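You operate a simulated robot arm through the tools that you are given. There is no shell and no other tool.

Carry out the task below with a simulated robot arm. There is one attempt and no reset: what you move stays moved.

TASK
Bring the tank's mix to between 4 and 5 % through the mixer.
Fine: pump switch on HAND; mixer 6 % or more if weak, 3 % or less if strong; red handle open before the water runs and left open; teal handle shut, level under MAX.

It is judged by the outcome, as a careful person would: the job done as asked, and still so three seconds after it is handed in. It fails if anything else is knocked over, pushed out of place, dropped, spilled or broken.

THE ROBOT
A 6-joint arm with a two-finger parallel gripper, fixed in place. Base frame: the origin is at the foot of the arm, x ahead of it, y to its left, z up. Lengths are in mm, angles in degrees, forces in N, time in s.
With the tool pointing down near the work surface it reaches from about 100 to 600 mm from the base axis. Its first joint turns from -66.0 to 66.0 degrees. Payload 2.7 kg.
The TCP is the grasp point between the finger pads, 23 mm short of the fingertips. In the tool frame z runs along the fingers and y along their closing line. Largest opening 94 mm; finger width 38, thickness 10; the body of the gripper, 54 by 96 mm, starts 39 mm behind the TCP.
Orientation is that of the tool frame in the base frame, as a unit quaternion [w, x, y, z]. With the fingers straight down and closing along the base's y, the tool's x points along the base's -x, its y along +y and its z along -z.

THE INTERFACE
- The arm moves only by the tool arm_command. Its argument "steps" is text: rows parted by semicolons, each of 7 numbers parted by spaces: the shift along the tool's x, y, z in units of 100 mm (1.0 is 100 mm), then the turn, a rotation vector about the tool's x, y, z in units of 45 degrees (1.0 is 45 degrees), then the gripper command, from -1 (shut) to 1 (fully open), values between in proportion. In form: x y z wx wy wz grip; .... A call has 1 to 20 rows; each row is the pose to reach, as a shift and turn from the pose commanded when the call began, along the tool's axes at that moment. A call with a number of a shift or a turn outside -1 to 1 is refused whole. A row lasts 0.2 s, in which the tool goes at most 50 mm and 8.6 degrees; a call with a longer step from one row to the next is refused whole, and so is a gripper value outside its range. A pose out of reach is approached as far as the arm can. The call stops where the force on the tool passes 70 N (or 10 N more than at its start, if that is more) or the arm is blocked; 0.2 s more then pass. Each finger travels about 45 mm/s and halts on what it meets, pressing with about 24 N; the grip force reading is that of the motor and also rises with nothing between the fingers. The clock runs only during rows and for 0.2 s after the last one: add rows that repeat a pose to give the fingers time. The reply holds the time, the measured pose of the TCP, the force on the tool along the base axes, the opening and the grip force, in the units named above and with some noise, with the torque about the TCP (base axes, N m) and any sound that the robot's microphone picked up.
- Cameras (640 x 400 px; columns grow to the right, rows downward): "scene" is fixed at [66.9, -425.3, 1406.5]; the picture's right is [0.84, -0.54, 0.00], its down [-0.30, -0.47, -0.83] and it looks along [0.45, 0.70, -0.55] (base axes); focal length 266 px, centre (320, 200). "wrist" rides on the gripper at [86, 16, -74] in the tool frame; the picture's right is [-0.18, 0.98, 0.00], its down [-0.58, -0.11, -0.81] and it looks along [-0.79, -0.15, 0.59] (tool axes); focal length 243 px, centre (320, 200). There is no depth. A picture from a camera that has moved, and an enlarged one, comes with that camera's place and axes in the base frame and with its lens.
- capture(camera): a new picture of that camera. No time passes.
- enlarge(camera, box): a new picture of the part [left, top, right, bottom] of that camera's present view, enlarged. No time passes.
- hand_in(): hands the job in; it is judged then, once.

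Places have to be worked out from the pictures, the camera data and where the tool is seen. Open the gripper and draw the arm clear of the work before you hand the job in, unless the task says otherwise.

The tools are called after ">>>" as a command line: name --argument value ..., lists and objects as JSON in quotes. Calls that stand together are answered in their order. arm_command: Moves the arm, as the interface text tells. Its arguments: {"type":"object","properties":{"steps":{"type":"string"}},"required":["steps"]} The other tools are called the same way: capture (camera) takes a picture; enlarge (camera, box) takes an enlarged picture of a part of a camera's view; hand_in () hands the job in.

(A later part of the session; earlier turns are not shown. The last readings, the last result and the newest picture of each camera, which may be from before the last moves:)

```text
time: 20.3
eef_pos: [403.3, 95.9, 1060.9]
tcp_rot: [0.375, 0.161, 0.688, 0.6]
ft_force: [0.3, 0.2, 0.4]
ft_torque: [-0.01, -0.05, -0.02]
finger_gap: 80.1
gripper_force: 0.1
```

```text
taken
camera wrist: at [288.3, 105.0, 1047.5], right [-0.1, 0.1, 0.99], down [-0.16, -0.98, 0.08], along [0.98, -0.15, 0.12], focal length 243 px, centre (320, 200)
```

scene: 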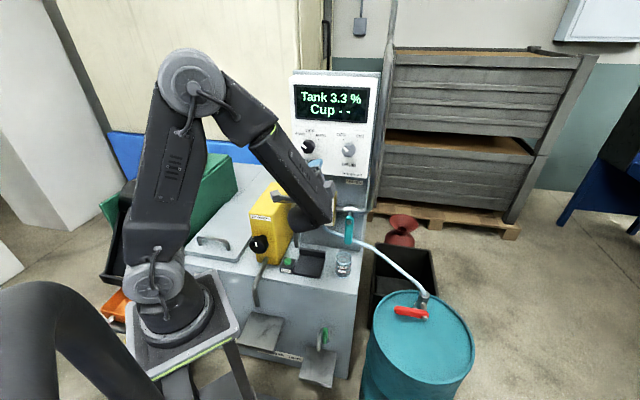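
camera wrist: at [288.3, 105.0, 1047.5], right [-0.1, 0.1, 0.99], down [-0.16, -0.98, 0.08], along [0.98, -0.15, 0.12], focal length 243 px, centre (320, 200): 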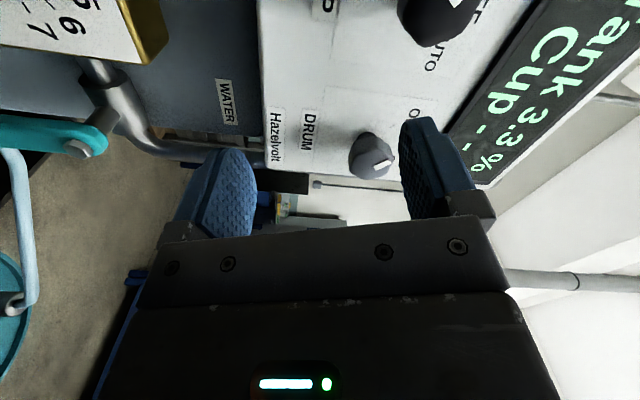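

Rolling freed it. Now I descend toward the mixer knob's height (z≈863, still ~100 mm in front) in two stages.

>>> arm_command --steps "0.25 -0.43 0 0 0 0 0.7; 0.5 -0.86 0 0 0 0 0.7"

>>> arm_command --steps "0.25 -0.43 0 0 0 0 0.7; 0.5 -0.86 0 0 0 0 0.7"

>>> capture --camera "scene"

>>> capture --camera "wrist"

```text
time: 20.9
eef_pos: [387.7, 105.6, 961.9]
tcp_rot: [0.376, 0.159, 0.688, 0.6]
ft_force: [0.3, -0.2, 0.3]
ft_torque: [0.03, 0.03, -0.04]
finger_gap: 79.8
gripper_force: 0.0
```

```text
time: 21.5
eef_pos: [378.4, 123.9, 867.4]
tcp_rot: [0.377, 0.159, 0.688, 0.599]
ft_force: [-0.7, 0.5, -0.1]
ft_torque: [-0.02, 0.01, -0.02]
finger_gap: 79.6
gripper_force: 0.1
```

```text
taken
```

scene: 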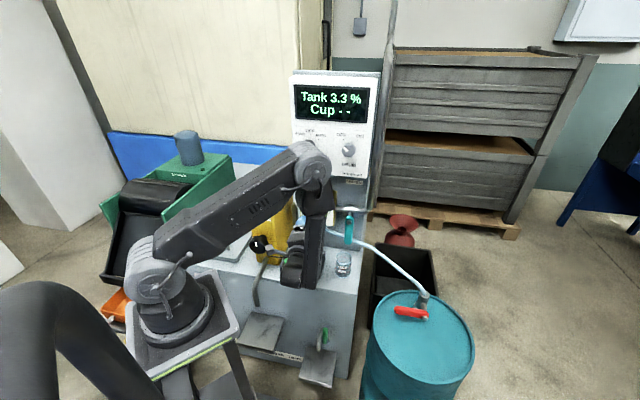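

```text
taken
camera wrist: at [263.0, 133.0, 854.3], right [-0.11, 0.1, 0.99], down [-0.16, -0.98, 0.09], along [0.98, -0.15, 0.12], focal length 243 px, centre (320, 200)
```

wrist: 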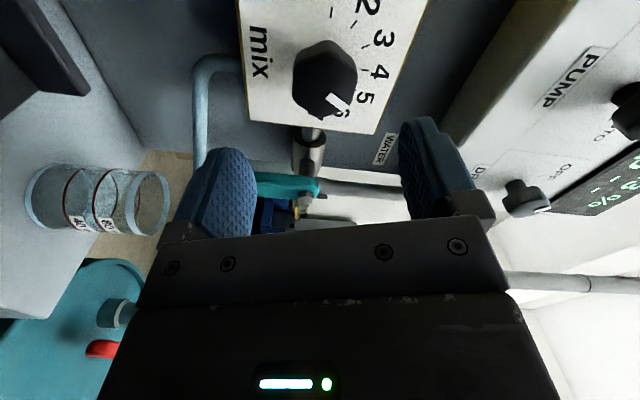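

The arm is now at the mixer's height; the knob sits centred between the fingers at about (444.6,192,868). I advance in two stages and grip it.

>>> arm_command --steps "0 0 0.3 0 0 0 0.7; 0 0 0.6 0 0 0 0.7"

>>> capture --camera "wrist"

>>> capture --camera "scene"

```text
time: 22.1
eef_pos: [420.8, 166.9, 865.4]
tcp_rot: [0.376, 0.16, 0.688, 0.6]
ft_force: [0.2, 0.3, 0.5]
ft_torque: [-0.03, 0.01, -0.01]
finger_gap: 80.0
gripper_force: 0.1
```

```text
taken
camera wrist: at [305.6, 175.9, 852.8], right [-0.1, 0.1, 0.99], down [-0.16, -0.98, 0.08], along [0.98, -0.15, 0.12], focal length 243 px, centre (320, 200)
```

wrist: 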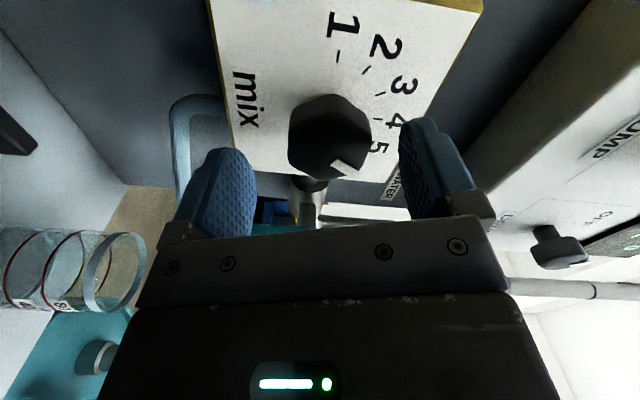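

```text
taken
```

scene: 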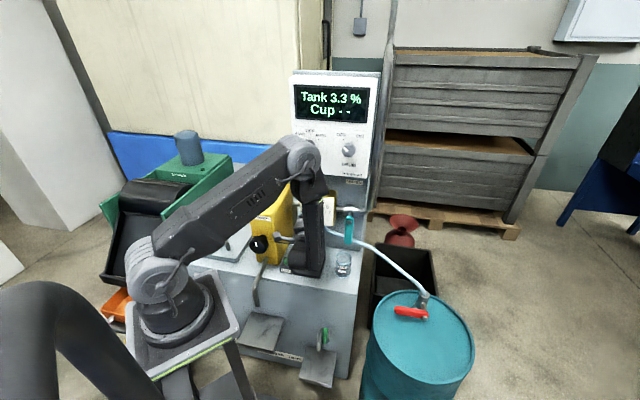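

Alignment is good. I advance the last 29 mm, lift 3 mm and close on the mixer knob.

>>> arm_command --steps "0 0.03 0.15 0 0 0 0.7; 0 0.03 0.28 0 0 0 0.7; 0 0.03 0.28 0 0 0 0; 0 0.03 0.28 0 0 0 -1; 0 0.03 0.28 0 0 0 -1; 0 0.03 0.28 0 0 0 -1"

>>> capture --camera "wrist"

```text
time: 23.5
eef_pos: [437.0, 187.7, 868.8]
tcp_rot: [0.376, 0.16, 0.689, 0.599]
ft_force: [6.5, 3.0, -8.5]
ft_torque: [0.03, -0.04, -0.12]
finger_gap: 43.6
gripper_force: 44.9
```

```text
taken
camera wrist: at [322.8, 197.2, 856.8], right [-0.1, 0.1, 0.99], down [-0.16, -0.98, 0.09], along [0.98, -0.15, 0.12], focal length 243 px, centre (320, 200)
```

wrist: 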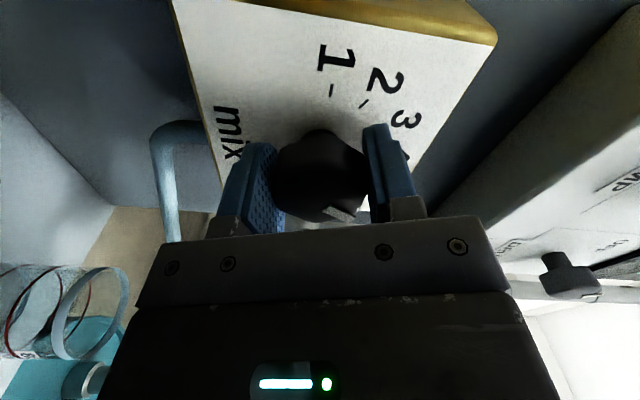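

Gripped. I turn it clockwise (seen from the front) by 45° first.

>>> arm_command --steps "0 0 0 0 0 0.15 -1; 0 0 0 0 0 0.3 -1; 0 0 0 0 0 0.45 -1; 0 0 0 0 0 0.6 -1; 0 0 0 0 0 0.75 -1; 0 0 0 0 0 0.9 -1; 0 0 0 0 0 1.0 -1; 0 0 0 0 0 1.0 -1"

>>> capture --camera "wrist"

>>> enlarge --camera "scene" --box '[290, 180, 360, 250]'

```text
time: 25.3
eef_pos: [437.9, 187.6, 869.2]
tcp_rot: [0.117, 0.408, 0.575, 0.699]
ft_force: [12.3, 34.0, 14.8]
ft_torque: [-0.34, 0.33, 0.62]
finger_gap: 44.0
gripper_force: 44.7
```

```text
taken
camera wrist: at [334.0, 184.5, 922.1], right [0.42, -0.42, 0.8], down [-0.23, -0.91, -0.36], along [0.88, -0.04, -0.48], focal length 243 px, centre (320, 200)
```

wrist: 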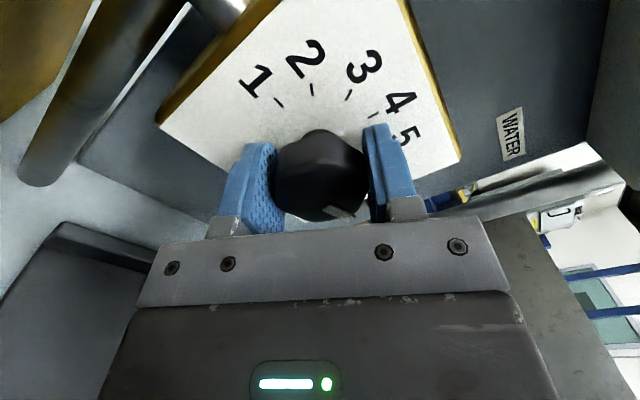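

```text
5.71 times, centred on (325, 215) of scene
camera zoom: at [67.0, -424.6, 1406.7], right [0.84, -0.54, 0.0], down [-0.3, -0.47, -0.83], along [0.45, 0.7, -0.55], focal length 1518 px, centre (291, 114)
```

zoom: 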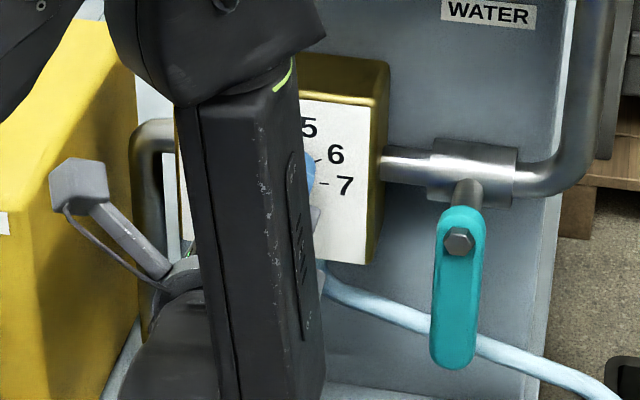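

The knob turned 45° with the gripper. I release, back off and read the dial.

>>> arm_command --steps "0 0 0 0 0 0 0.2; 0 0 0 0 0 0 0.6; 0 0 0 0 0 0 0.6; 0 0 0 0 0 0 0.6; 0 0 -0.3 0 0 0 0.6; 0 0 -0.6 0 0 0 0.6; 0 0 -0.9 0 0 0 0.6"

>>> capture --camera "wrist"

>>> enlarge --camera "scene" --box '[290, 180, 360, 250]'

```text
time: 26.9
eef_pos: [373.7, 121.9, 868.5]
tcp_rot: [0.117, 0.411, 0.575, 0.698]
ft_force: [-0.8, 0.6, -0.2]
ft_torque: [0.0, -0.01, 0.04]
finger_gap: 75.1
gripper_force: 0.0
```

```text
taken
camera wrist: at [270.5, 119.8, 921.7], right [0.42, -0.42, 0.8], down [-0.24, -0.91, -0.35], along [0.88, -0.04, -0.48], focal length 243 px, centre (320, 200)
```

wrist: 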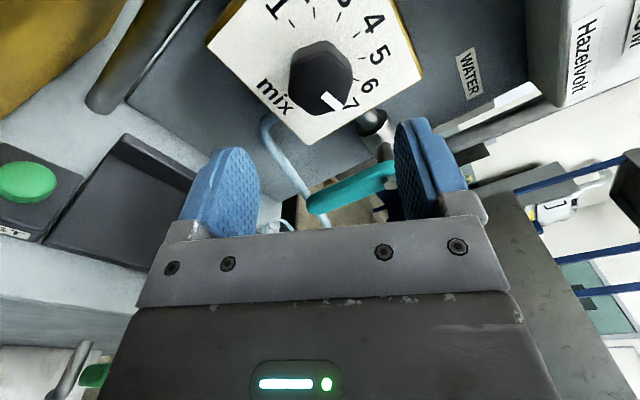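

```text
5.71 times, centred on (325, 215) of scene
camera zoom: at [67.0, -425.3, 1406.5], right [0.84, -0.54, 0.0], down [-0.3, -0.47, -0.83], along [0.45, 0.7, -0.55], focal length 1518 px, centre (291, 114)
```

zoom: 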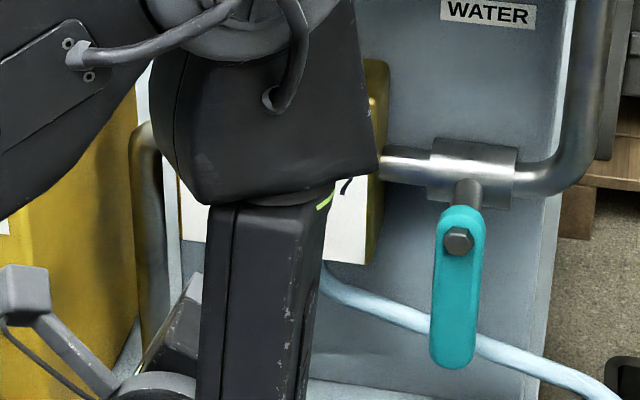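

>>> enlarge --camera "wrist" --box '[240, 0, 440, 140]'

```text
2.86 times, centred on (340, 70) of wrist
camera zoom: at [270.5, 119.8, 921.7], right [0.42, -0.42, 0.8], down [-0.24, -0.91, -0.35], along [0.88, -0.04, -0.48], focal length 693 px, centre (263, 571)
```

zoom: 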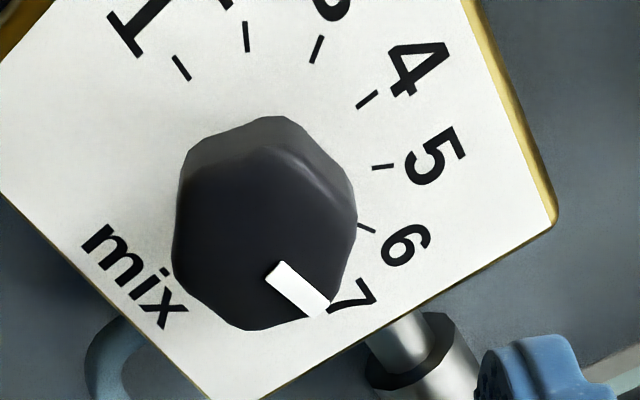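

The dial points between 6 and 7 (about 6.5), which is fine for a weak mix. Before running water I look for the tank's level gauge with its MAX mark, starting with the parts of the scene view the arm used to hide.

>>> enlarge --camera "scene" --box '[60, 150, 240, 330]'

>>> enlarge --camera "scene" --box '[180, 230, 380, 400]'

>>> capture --camera "scene"

```text
2.22 times, centred on (150, 240) of scene
camera zoom: at [67.0, -425.3, 1406.5], right [0.84, -0.54, 0.0], down [-0.3, -0.47, -0.83], along [0.45, 0.7, -0.55], focal length 590 px, centre (698, 111)
```

zoom: 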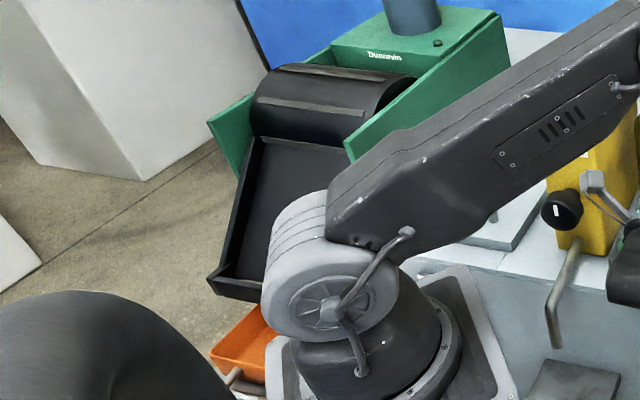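

```text
2.35 times, centred on (280, 315) of scene
camera zoom: at [67.0, -425.3, 1406.5], right [0.84, -0.54, 0.0], down [-0.3, -0.47, -0.83], along [0.45, 0.7, -0.55], focal length 625 px, centre (414, -71)
```

zoom: 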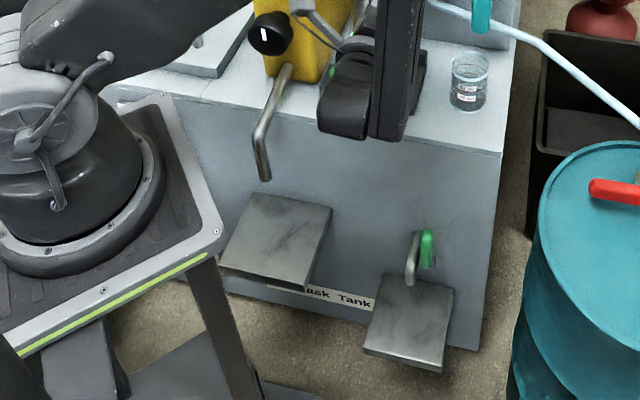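

```text
taken
```

scene: 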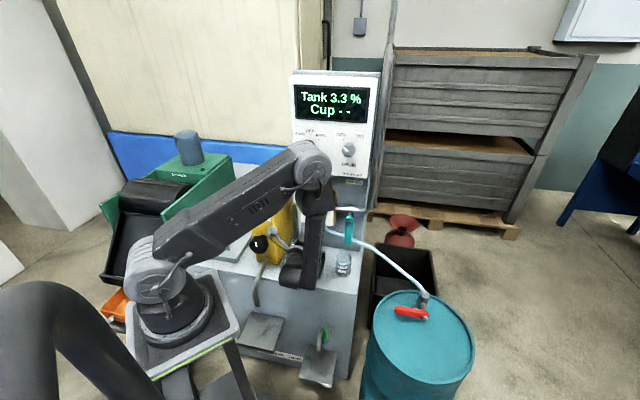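

No gauge is visible from here; the tank's right end is edge-on to the scene camera. I move the tool right and back, staying high, to look at that end (and at the red handle) with the wrist camera.

>>> arm_command --steps "-0.27 0.17 -0.13 0 0 0 0.6; -0.54 0.34 -0.27 0 0 0 0.6; -0.8 0.5 -0.4 0 0 0 0.6"

>>> arm_command --steps "-0.27 0.17 -0.13 0 0 0.17 0.6; -0.54 0.34 -0.27 0 0 0.34 0.6; -0.8 0.5 -0.4 0 0 0.51 0.6; -0.8 0.5 -0.4 0 0 0.68 0.6; -0.8 0.5 -0.4 0 0 0.85 0.6; -0.8 0.5 -0.4 0 0 1.0 0.6"

>>> capture --camera "wrist"

>>> capture --camera "scene"

```text
time: 27.7
eef_pos: [412.0, 25.8, 878.4]
tcp_rot: [0.117, 0.412, 0.574, 0.698]
ft_force: [-0.5, -0.1, -0.4]
ft_torque: [-0.03, -0.04, 0.02]
finger_gap: 75.1
gripper_force: 0.1
```

```text
time: 29.1
eef_pos: [449.9, -67.3, 890.2]
tcp_rot: [-0.159, 0.6, 0.372, 0.69]
ft_force: [-0.4, -0.1, -0.1]
ft_torque: [-0.02, 0.01, -0.01]
finger_gap: 75.2
gripper_force: 0.1
```

```text
taken
camera wrist: at [386.9, -111.1, 976.5], right [0.7, -0.7, 0.14], down [-0.51, -0.63, -0.59], along [0.5, 0.34, -0.8], focal length 243 px, centre (320, 200)
```

wrist: 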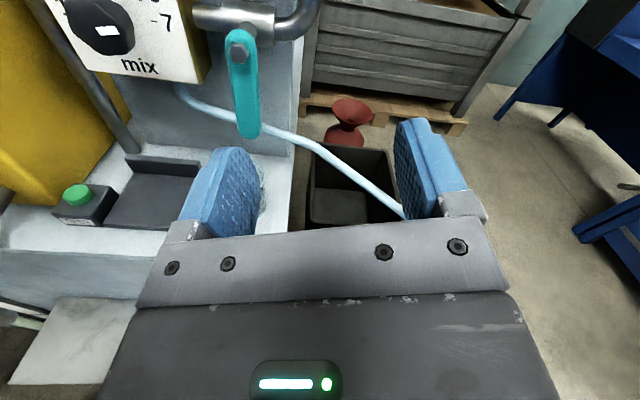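

```text
taken
```

scene: 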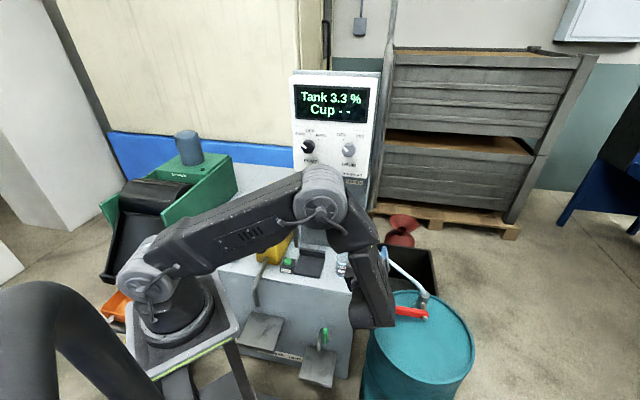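

Now the camera is on top and the picture upright. I enlarge the mixer dial and the lower left part.

>>> enlarge --camera "wrist" --box '[40, 0, 220, 100]'

>>> enlarge --camera "wrist" --box '[0, 130, 180, 400]'

>>> enlarge --camera "wrist" --box '[180, 0, 420, 230]'

```text
3.56 times, centred on (130, 50) of wrist
camera zoom: at [386.9, -111.1, 976.5], right [0.7, -0.7, 0.14], down [-0.51, -0.63, -0.59], along [0.5, 0.34, -0.8], focal length 863 px, centre (996, 733)
```

zoom: 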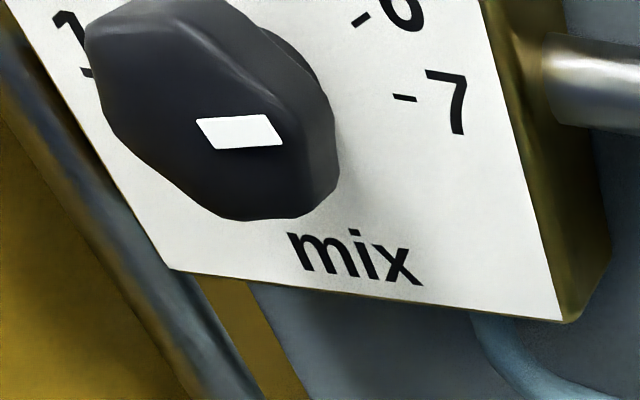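

```text
1.48 times, centred on (90, 265) of wrist
camera zoom: at [386.9, -111.1, 976.5], right [0.7, -0.7, 0.14], down [-0.51, -0.63, -0.59], along [0.5, 0.34, -0.8], focal length 359 px, centre (661, 104)
```

zoom: 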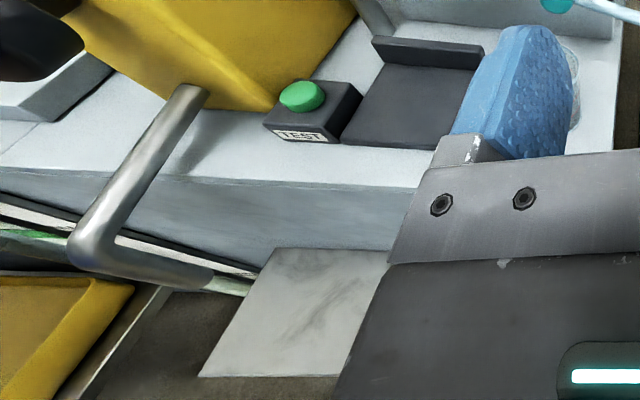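

```text
1.74 times, centred on (300, 115) of wrist
camera zoom: at [386.9, -111.1, 976.5], right [0.7, -0.7, 0.14], down [-0.51, -0.63, -0.59], along [0.5, 0.34, -0.8], focal length 422 px, centre (355, 348)
```

zoom: 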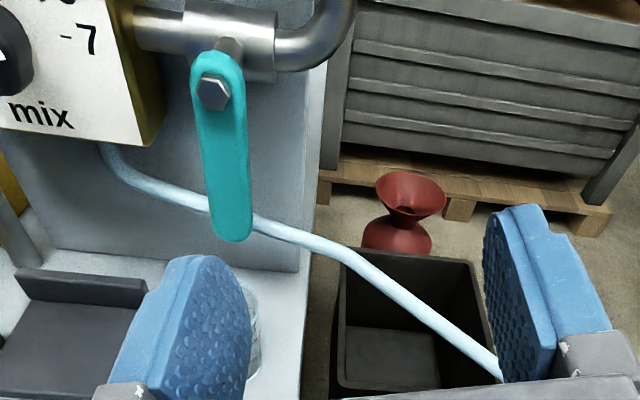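

The dial is between 6 and 7, good. At the lower left, on the tank front beside the skimmer pipe, there is a strip that looks like an upright sight glass; I enlarge it.

>>> enlarge --camera "wrist" --box '[0, 220, 60, 380]'

>>> enlarge --camera "wrist" --box '[0, 270, 60, 340]'

```text
2.50 times, centred on (30, 300) of wrist
camera zoom: at [386.9, -111.1, 976.5], right [0.7, -0.7, 0.14], down [-0.51, -0.63, -0.59], along [0.5, 0.34, -0.8], focal length 606 px, centre (1045, -50)
```

zoom: 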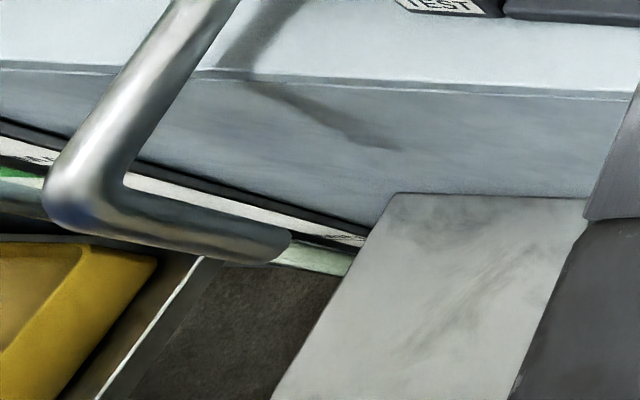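

```text
5.71 times, centred on (30, 305) of wrist
camera zoom: at [386.9, -111.1, 976.5], right [0.7, -0.7, 0.14], down [-0.51, -0.63, -0.59], along [0.5, 0.34, -0.8], focal length 1386 px, centre (1977, -400)
```

zoom: 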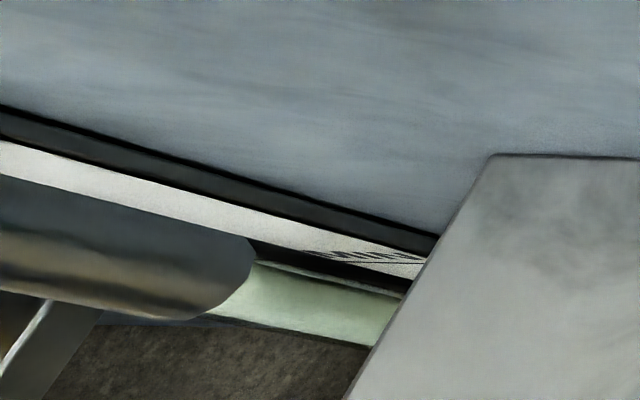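

It is a sight glass with pale green liquid and scale marks, far to the left on the tank's front. I pull back and roll the camera to the right side of the gripper so it looks left along the tank front.

>>> arm_command --steps "-0.14 -0.16 -0.17 0 0 0.17 0.6; -0.28 -0.32 -0.34 0 0 0.34 0.6; -0.42 -0.48 -0.5 0 0 0.51 0.6; -0.56 -0.64 -0.67 0 0 0.68 0.6; -0.7 -0.8 -0.84 0 0 0.85 0.6; -0.83 -0.97 -1.0 0 0 1.0 0.6"

>>> capture --camera "wrist"

>>> capture --camera "scene"

```text
time: 30.5
eef_pos: [333.3, -94.3, 778.7]
tcp_rot: [-0.411, 0.697, 0.114, 0.576]
ft_force: [-0.1, -0.3, -0.3]
ft_torque: [-0.04, -0.01, -0.01]
finger_gap: 75.2
gripper_force: 0.1
```

```text
taken
camera wrist: at [316.3, -184.2, 848.9], right [0.57, -0.57, -0.6], down [-0.82, -0.32, -0.48], along [0.08, 0.76, -0.65], focal length 243 px, centre (320, 200)
```

wrist: 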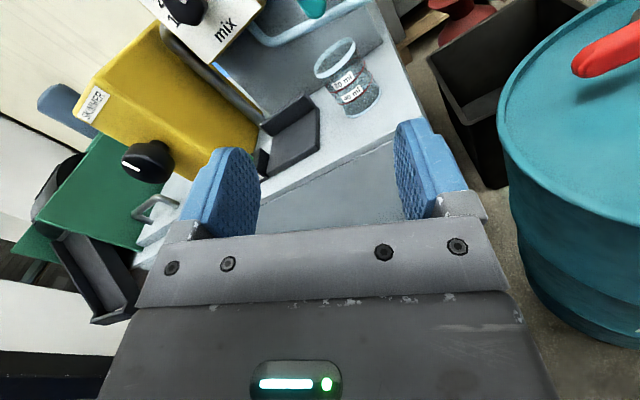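

```text
taken
```

scene: 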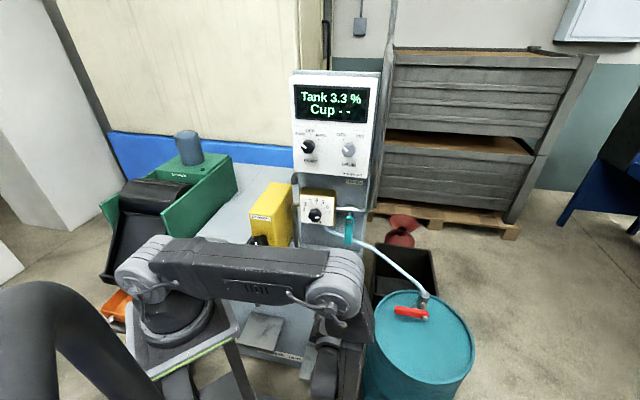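

The gripper hides the tank front in this view. I rotate the tool to point straight down with the camera on its right side, looking left along the tank front.

>>> arm_command --steps "0 0 0 -0.118 -0.073 0.073 0.6; 0 0 0 -0.236 -0.147 0.147 0.6; 0 0 0 -0.355 -0.22 0.22 0.6; 0 0 0 -0.473 -0.294 0.294 0.6; 0 0 0 -0.591 -0.367 0.367 0.6"

>>> arm_command --steps "0 0 0 -0.118 -0.073 0.073 0.6; 0 0 0 -0.236 -0.147 0.147 0.6; 0 0 0 -0.355 -0.22 0.22 0.6; 0 0 0 -0.473 -0.294 0.294 0.6; 0 0 0 -0.591 -0.367 0.367 0.6"

>>> capture --camera "wrist"

>>> capture --camera "scene"

```text
time: 31.7
eef_pos: [332.2, -91.6, 778.4]
tcp_rot: [-0.296, 0.856, -0.062, 0.419]
ft_force: [-0.9, 0.2, -0.3]
ft_torque: [0.0, 0.0, -0.05]
finger_gap: 75.1
gripper_force: 0.0
```

```text
time: 32.9
eef_pos: [332.5, -92.3, 777.8]
tcp_rot: [-0.155, 0.934, -0.235, 0.22]
ft_force: [-0.4, -0.1, 0.1]
ft_torque: [0.02, 0.05, 0.01]
finger_gap: 75.2
gripper_force: 0.0
```

```text
taken
camera wrist: at [358.0, -163.1, 865.0], right [-0.51, -0.73, -0.45], down [-0.81, 0.24, 0.53], along [-0.29, 0.64, -0.72], focal length 243 px, centre (320, 200)
```

wrist: 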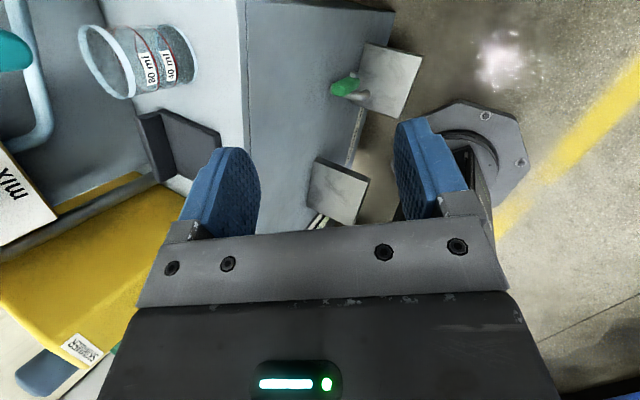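

```text
taken
```

scene: 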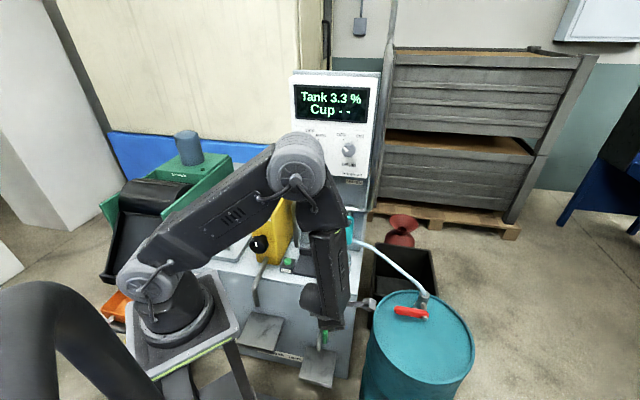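

It works; the sight glass peeps out next to the left shelf. I finish the rotation and lower slightly.

>>> arm_command --steps "0 0 0 -0.118 -0.073 0.073 0.6; 0 0 0 -0.236 -0.147 0.147 0.6; 0 0 0 -0.355 -0.22 0.22 0.6; 0 0 0 -0.473 -0.294 0.294 0.6; 0 0 0 -0.591 -0.367 0.367 0.6"

>>> capture --camera "wrist"

>>> enlarge --camera "wrist" --box '[240, 100, 420, 230]'

```text
time: 34.1
eef_pos: [280.6, -91.2, 737.5]
tcp_rot: [-0.015, 0.924, -0.381, 0.018]
ft_force: [0.1, -0.7, 0.2]
ft_torque: [0.03, 0.01, -0.02]
finger_gap: 75.2
gripper_force: 0.1
out of reach, approached as far as the arm can: row 4, 5
```

```text
taken
camera wrist: at [326.2, -163.8, 813.6], right [-0.82, -0.57, -0.05], down [-0.37, 0.47, 0.8], along [-0.43, 0.67, -0.6], focal length 243 px, centre (320, 200)
```

wrist: 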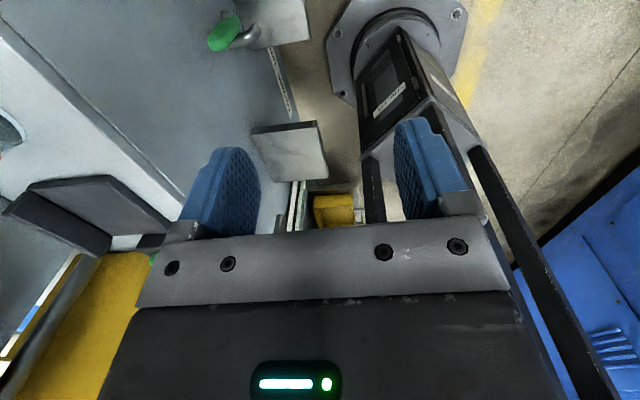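

```text
3.08 times, centred on (330, 165) of wrist
camera zoom: at [326.2, -163.8, 813.6], right [-0.82, -0.57, -0.05], down [-0.37, 0.47, 0.8], along [-0.43, 0.67, -0.6], focal length 746 px, centre (289, 308)
```

zoom: 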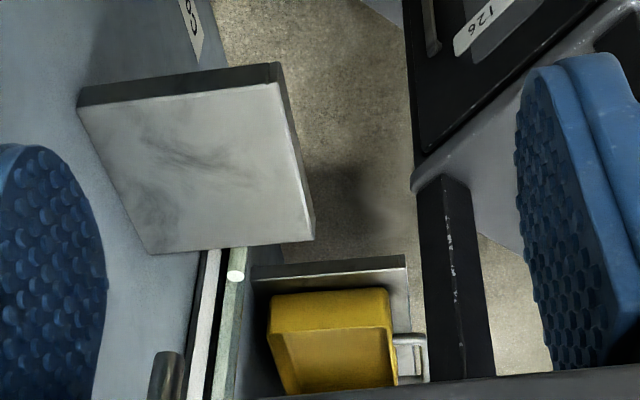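

The sight tube is visible but its upper part is behind the gripper. I tilt the tool so the camera looks less steeply and the glass moves up in the picture.

>>> arm_command --steps "0 0 0 0 -0.18 0 0.6; 0 0 0 0 -0.36 0 0.6; 0 0 0 0 -0.55 0 0.6"

>>> capture --camera "wrist"

```text
time: 34.9
eef_pos: [225.3, -76.8, 709.3]
tcp_rot: [-0.105, 0.906, -0.37, -0.179]
ft_force: [-0.6, -0.2, 0.5]
ft_torque: [-0.01, -0.01, 0.03]
finger_gap: 75.0
gripper_force: 0.0
out of reach, approached as far as the arm can: row 1, 2, 3
```

```text
taken
camera wrist: at [287.2, -167.5, 742.3], right [-0.82, -0.58, 0.02], down [-0.11, 0.18, 0.98], along [-0.57, 0.8, -0.21], focal length 243 px, centre (320, 200)
```

wrist: 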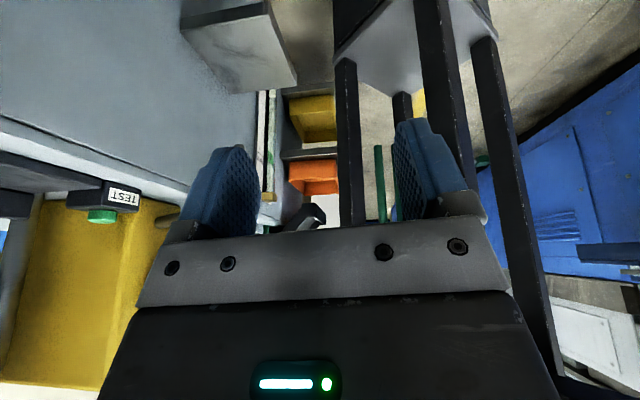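

The sight glass is now in the open. I enlarge it to read its marks.

>>> enlarge --camera "wrist" --box '[230, 80, 350, 240]'

>>> enlarge --camera "wrist" --box '[245, 85, 305, 155]'

>>> enlarge --camera "wrist" --box '[245, 145, 305, 215]'

```text
2.50 times, centred on (290, 160) of wrist
camera zoom: at [287.2, -167.5, 742.3], right [-0.82, -0.58, 0.02], down [-0.11, 0.18, 0.98], along [-0.57, 0.8, -0.21], focal length 606 px, centre (395, 300)
```

zoom: 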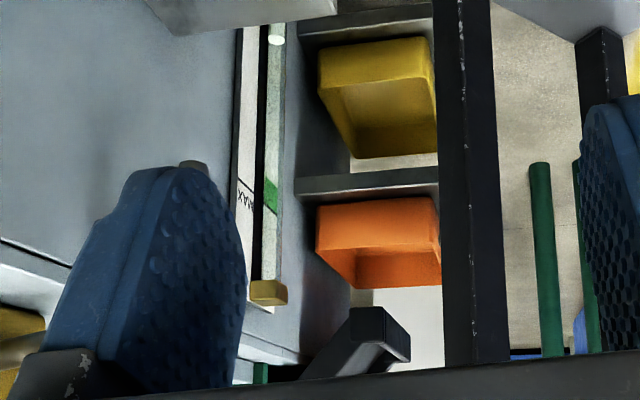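

```text
5.71 times, centred on (275, 120) of wrist
camera zoom: at [287.2, -167.5, 742.3], right [-0.82, -0.58, 0.02], down [-0.11, 0.18, 0.98], along [-0.57, 0.8, -0.21], focal length 1386 px, centre (577, 657)
```

zoom: 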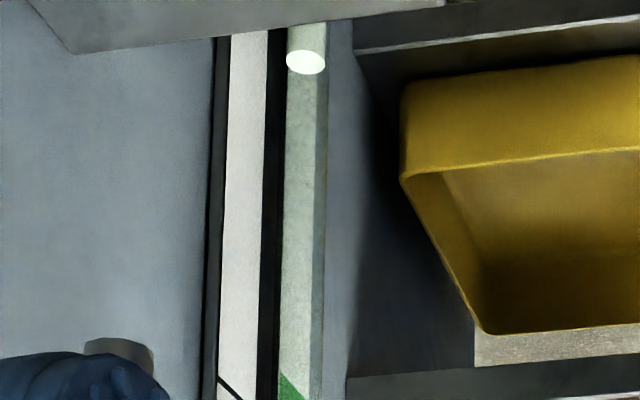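

```text
5.71 times, centred on (275, 180) of wrist
camera zoom: at [287.2, -167.5, 742.3], right [-0.82, -0.58, 0.02], down [-0.11, 0.18, 0.98], along [-0.57, 0.8, -0.21], focal length 1386 px, centre (577, 314)
```

zoom: 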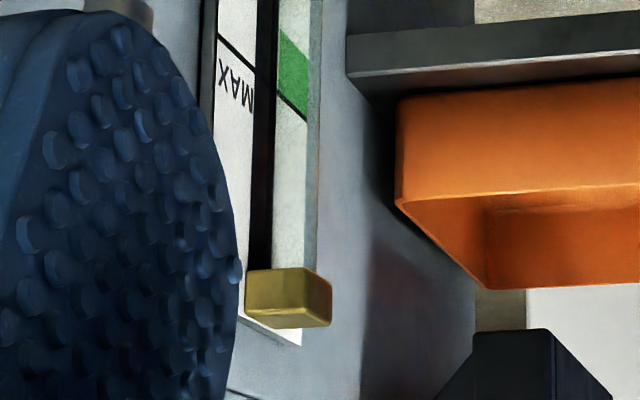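

The level sits far below the MAX line (roughly z≈320 against ≈505), so there is plenty of room. I now straighten the tool, rise, and roll it back 180° so the camera ends on the left, in preparation for the red handle on the drum.

>>> arm_command --steps "0.1 -0.17 -0.33 0 0.18 0 0.6; 0.2 -0.34 -0.66 0 0.36 0 0.6; 0.31 -0.5 -0.98 0 0.53 0 0.6"

>>> arm_command --steps "0 0 0 0 0 -0.17 0.6; 0 0 0 0 0 -0.34 0.6; 0 0 0 0 0 -0.51 0.6; 0 0 0 0 0 -0.68 0.6; 0 0 0 0 0 -0.85 0.6; 0 0 0 0 0 -1.0 0.6"

>>> arm_command --steps "0 0 0 0 0 -0.17 0.6; 0 0 0 0 0 -0.34 0.6; 0 0 0 0 0 -0.51 0.6; 0 0 0 0 0 -0.68 0.6; 0 0 0 0 0 -0.85 0.6; 0 0 0 0 0 -1.0 0.6"

>>> capture --camera "scene"

>>> capture --camera "wrist"

```text
time: 35.7
eef_pos: [278.6, -93.4, 766.6]
tcp_rot: [-0.034, 0.923, -0.383, 0.021]
ft_force: [0.0, -0.6, 0.3]
ft_torque: [-0.02, 0.01, 0.0]
finger_gap: 75.3
gripper_force: 0.2
out of reach, approached as far as the arm can: row 1, 2, 3
```

```text
time: 37.1
eef_pos: [278.7, -94.9, 769.2]
tcp_rot: [-0.018, 1.0, 0.0, 0.021]
ft_force: [-0.5, -0.2, -0.3]
ft_torque: [0.02, 0.0, 0.01]
finger_gap: 74.9
gripper_force: 0.1
```

```text
time: 38.5
eef_pos: [276.4, -94.2, 769.1]
tcp_rot: [-0.009, 0.924, 0.381, 0.028]
ft_force: [-0.1, 0.0, -0.1]
ft_torque: [-0.02, 0.01, 0.0]
finger_gap: 75.1
gripper_force: 0.0
```

```text
taken
```

scene: 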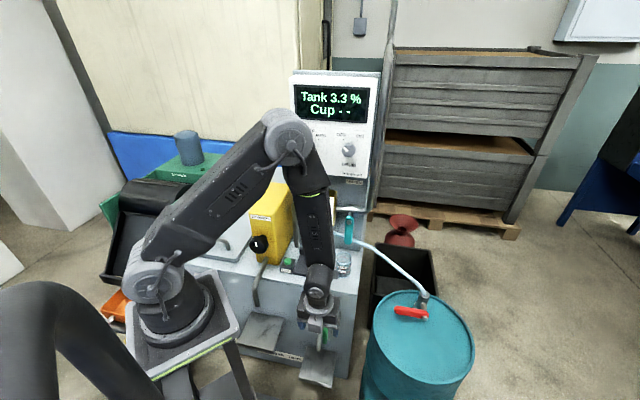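

```text
taken
camera wrist: at [345.6, -47.9, 847.5], right [0.57, -0.82, -0.01], down [-0.52, -0.36, 0.77], along [-0.64, -0.43, -0.64], focal length 243 px, centre (320, 200)
```

wrist: 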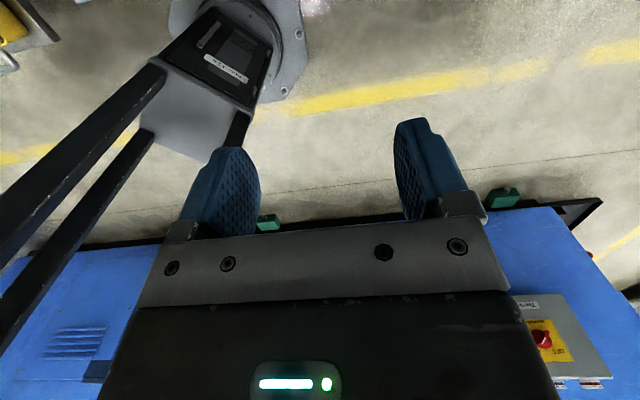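

Continuing the roll by another 90°, so the closing line stays across the red handle and the camera is on the left.

>>> arm_command --steps "0 0 0 0 0 -0.17 0.6; 0 0 0 0 0 -0.34 0.6; 0 0 0 0 0 -0.51 0.6; 0 0 0 0 0 -0.68 0.6; 0 0 0 0 0 -0.85 0.6; 0 0 0 0 0 -1.0 0.6"

>>> arm_command --steps "0 0 0 0 0 -0.17 0.6; 0 0 0 0 0 -0.34 0.6; 0 0 0 0 0 -0.51 0.6; 0 0 0 0 0 -0.68 0.6; 0 0 0 0 0 -0.85 0.6; 0 0 0 0 0 -1.0 0.6"

>>> capture --camera "wrist"

>>> capture --camera "scene"

```text
time: 39.9
eef_pos: [277.1, -96.0, 769.0]
tcp_rot: [0.002, 0.707, 0.707, 0.029]
ft_force: [-0.7, -0.8, -0.4]
ft_torque: [0.0, 0.02, 0.0]
finger_gap: 75.3
gripper_force: 0.0
```

```text
time: 41.3
eef_pos: [277.7, -94.5, 768.9]
tcp_rot: [0.014, 0.381, 0.924, 0.025]
ft_force: [0.6, -0.5, -0.1]
ft_torque: [0.0, 0.03, 0.0]
finger_gap: 75.1
gripper_force: 0.1
```

```text
taken
camera wrist: at [224.3, -25.0, 843.6], right [0.82, 0.56, 0.06], down [0.3, -0.52, 0.8], along [0.48, -0.64, -0.6], focal length 243 px, centre (320, 200)
```

wrist: 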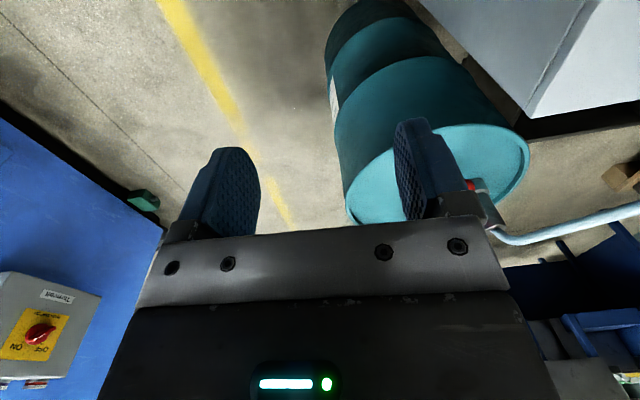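

```text
taken
```

scene: 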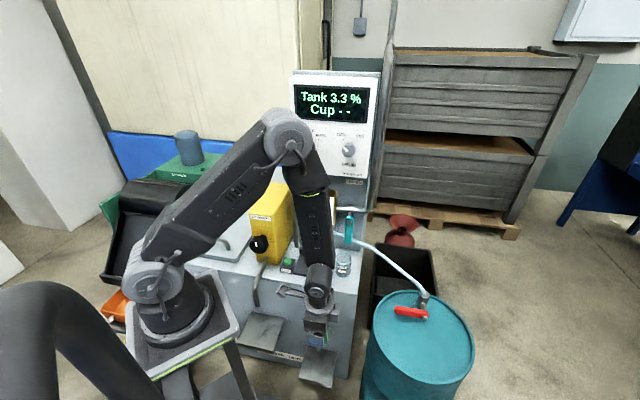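

The tool is down with the closing line across the drum handle's thickness. I fly over at z≈800 toward the free end of the red handle (about (562,-127)).

>>> arm_command --steps "-0.375 0.3 -0.05 0 0 0 0.6; -0.75 0.6 -0.1 0 0 0 0.6"

>>> arm_command --steps "-0.375 0.3 -0.05 0 0 0 0.6; -0.75 0.6 -0.1 0 0 0 0.6"

>>> capture --camera "wrist"

>>> enlarge --camera "scene" --box '[290, 200, 490, 350]'

```text
time: 41.9
eef_pos: [374.2, -104.6, 783.4]
tcp_rot: [0.014, 0.383, 0.923, 0.026]
ft_force: [0.7, -0.5, 0.0]
ft_torque: [0.0, 0.01, 0.0]
finger_gap: 75.0
gripper_force: 0.1
```

```text
time: 42.5
eef_pos: [469.9, -113.9, 797.3]
tcp_rot: [0.012, 0.384, 0.923, 0.026]
ft_force: [-0.1, -0.4, 0.0]
ft_torque: [-0.03, 0.0, -0.03]
finger_gap: 75.3
gripper_force: 0.2
```

```text
taken
camera wrist: at [416.0, -44.1, 871.8], right [0.83, 0.56, 0.06], down [0.3, -0.52, 0.8], along [0.48, -0.64, -0.6], focal length 243 px, centre (320, 200)
```

wrist: 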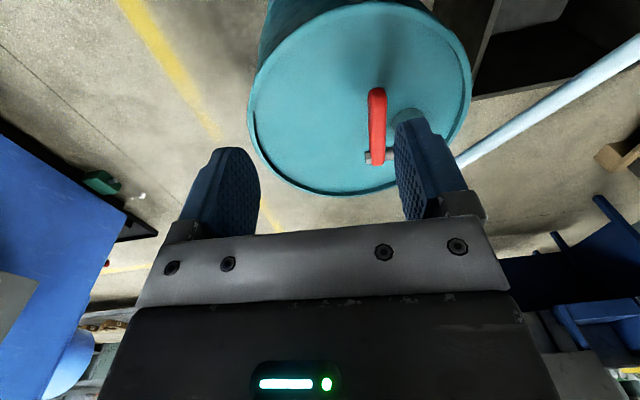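

```text
2.67 times, centred on (390, 275) of scene
camera zoom: at [66.9, -425.3, 1406.5], right [0.84, -0.54, 0.0], down [-0.3, -0.47, -0.83], along [0.45, 0.7, -0.55], focal length 708 px, centre (133, 0)
```

zoom: 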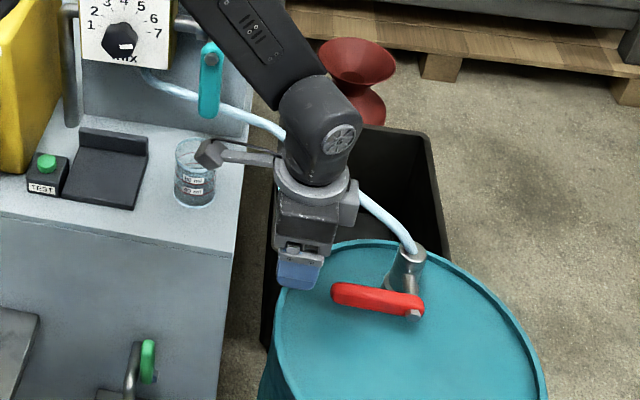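

The handle is well seen: free end near (559,-117,628), pivot bolt near (611,-189,636). I move above the free end and stop 90 mm over it to check.

>>> arm_command --steps "-0.27 0.18 0.2 0 0 0 0.4; -0.55 0.36 0.4 0 0 0 0.4; -0.82 0.53 0.6 0 0 0 0.4; -0.82 0.53 0.77 0 0 0 0.4"

>>> capture --camera "wrist"

>>> enlarge --camera "scene" --box '[330, 220, 470, 340]'

```text
time: 43.5
eef_pos: [569.5, -135.0, 723.6]
tcp_rot: [0.013, 0.384, 0.923, 0.026]
ft_force: [0.1, 0.5, -0.2]
ft_torque: [0.01, -0.01, -0.02]
finger_gap: 65.7
gripper_force: 0.1
```

```text
taken
camera wrist: at [514.9, -64.3, 798.6], right [0.82, 0.56, 0.06], down [0.3, -0.52, 0.8], along [0.48, -0.64, -0.6], focal length 243 px, centre (320, 200)
```

wrist: 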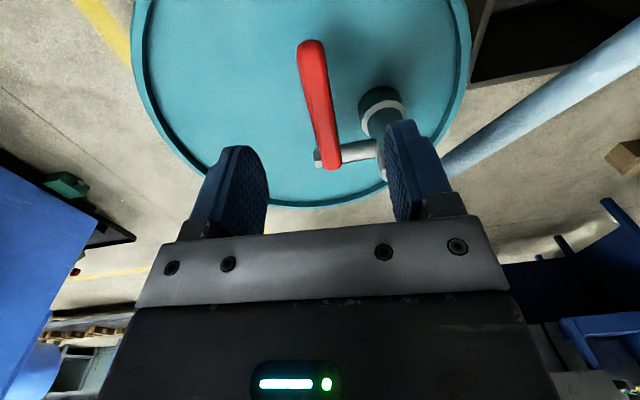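

```text
3.33 times, centred on (400, 280) of scene
camera zoom: at [66.9, -425.3, 1406.5], right [0.84, -0.54, 0.0], down [-0.3, -0.47, -0.83], along [0.45, 0.7, -0.55], focal length 885 px, centre (53, -67)
```

zoom: 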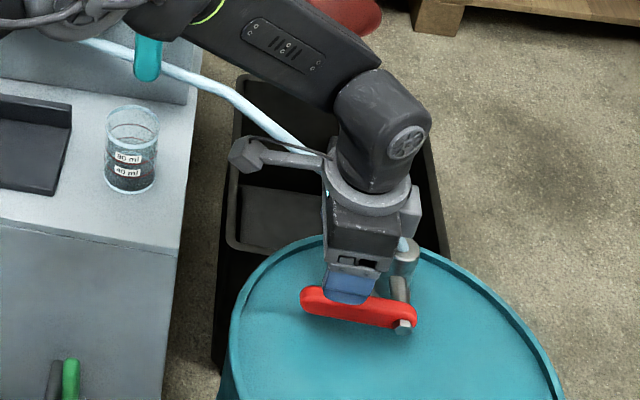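

Lined up over the handle's free end. I lower 92 mm so the pads straddle it, then close.

>>> arm_command --steps "0 -0.01 0.3 0 0 0 0.4; 0 -0.02 0.6 0 0 0 0.4; 0 -0.028 0.92 0 0 0 0.4"

>>> capture --camera "wrist"

>>> enlarge --camera "scene" --box '[330, 220, 470, 340]'

```text
time: 44.3
eef_pos: [570.9, -135.6, 630.5]
tcp_rot: [0.013, 0.383, 0.923, 0.027]
ft_force: [-0.4, -0.2, -0.5]
ft_torque: [0.0, 0.02, 0.01]
finger_gap: 65.7
gripper_force: 0.0
```

```text
taken
camera wrist: at [516.9, -65.3, 704.8], right [0.82, 0.56, 0.06], down [0.3, -0.52, 0.8], along [0.48, -0.64, -0.59], focal length 243 px, centre (320, 200)
```

wrist: 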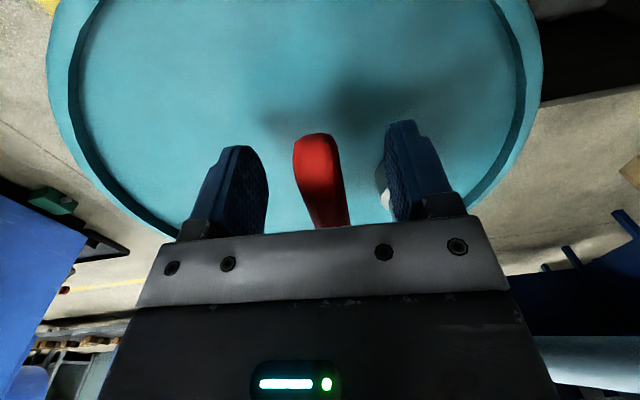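

```text
3.33 times, centred on (400, 280) of scene
camera zoom: at [66.9, -425.3, 1406.5], right [0.84, -0.54, 0.0], down [-0.3, -0.47, -0.83], along [0.45, 0.7, -0.55], focal length 885 px, centre (53, -67)
```

zoom: 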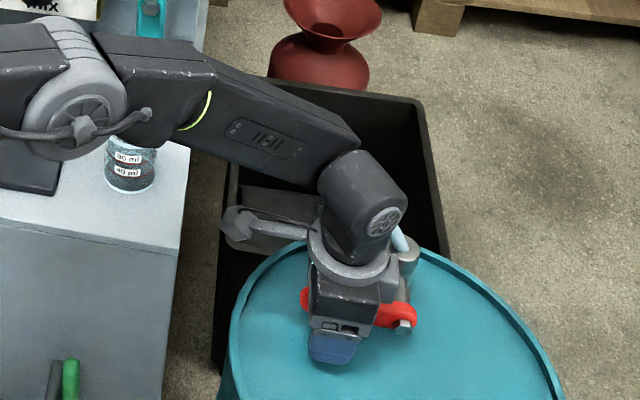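

The handle is centred between the pads. I close on it.

>>> arm_command --steps "0 0 0 0 0 0 -0.4; 0 0 0 0 0 0 -1; 0 0 0 0 0 0 -1; 0 0 0 0 0 0 -1; 0 0 0 0 0 0 -1; 0 0 0 0 0 0 -1"

>>> capture --camera "wrist"

```text
time: 45.7
eef_pos: [571.9, -133.5, 630.7]
tcp_rot: [0.015, 0.383, 0.923, 0.027]
ft_force: [23.2, 18.8, -7.8]
ft_torque: [-0.61, 1.22, -0.23]
finger_gap: 19.2
gripper_force: 44.7
```

```text
taken
camera wrist: at [517.9, -63.5, 705.4], right [0.82, 0.56, 0.06], down [0.3, -0.52, 0.8], along [0.48, -0.64, -0.59], focal length 243 px, centre (320, 200)
```

wrist: 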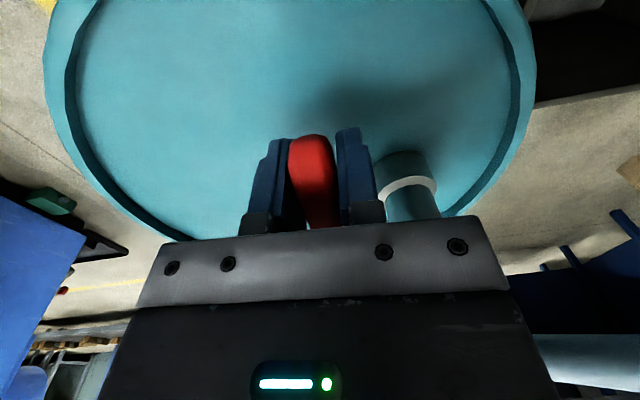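

Held (gap 19 mm). I lift the free end along the first half of an arc about the pivot, tilting the tool slightly outward for reach.

>>> arm_command --steps "0 0.036 -0.106 0 -0.04 0 -1; -0.017 0.043 -0.209 0 -0.08 0 -1; -0.049 0.049 -0.309 0 -0.12 0 -1; -0.097 0.055 -0.403 0 -0.16 0 -1; -0.159 0.06 -0.488 0 -0.2 0 -1"

>>> capture --camera "wrist"

>>> enlarge --camera "scene" --box '[330, 220, 470, 340]'

```text
time: 46.9
eef_pos: [578.3, -141.2, 677.3]
tcp_rot: [0.081, 0.384, 0.92, -0.006]
ft_force: [-6.8, 22.3, -10.8]
ft_torque: [-0.16, 1.93, -0.59]
finger_gap: 19.6
gripper_force: 44.7
```

```text
taken
camera wrist: at [518.3, -62.6, 738.6], right [0.82, 0.56, 0.08], down [0.21, -0.43, 0.88], along [0.53, -0.71, -0.47], focal length 243 px, centre (320, 200)
```

wrist: 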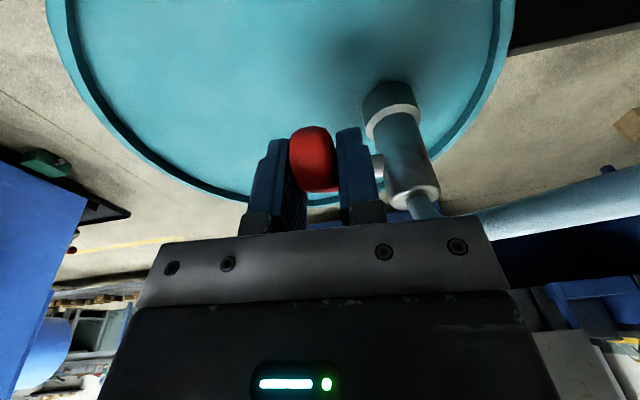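

```text
3.33 times, centred on (400, 280) of scene
camera zoom: at [67.1, -425.0, 1406.6], right [0.84, -0.54, 0.0], down [-0.3, -0.47, -0.83], along [0.45, 0.7, -0.55], focal length 885 px, centre (53, -67)
```

zoom: 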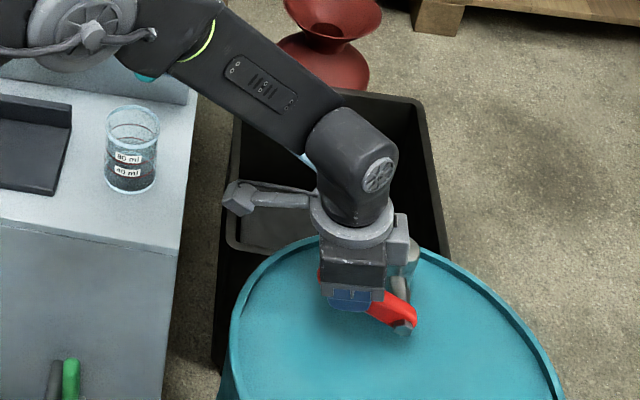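

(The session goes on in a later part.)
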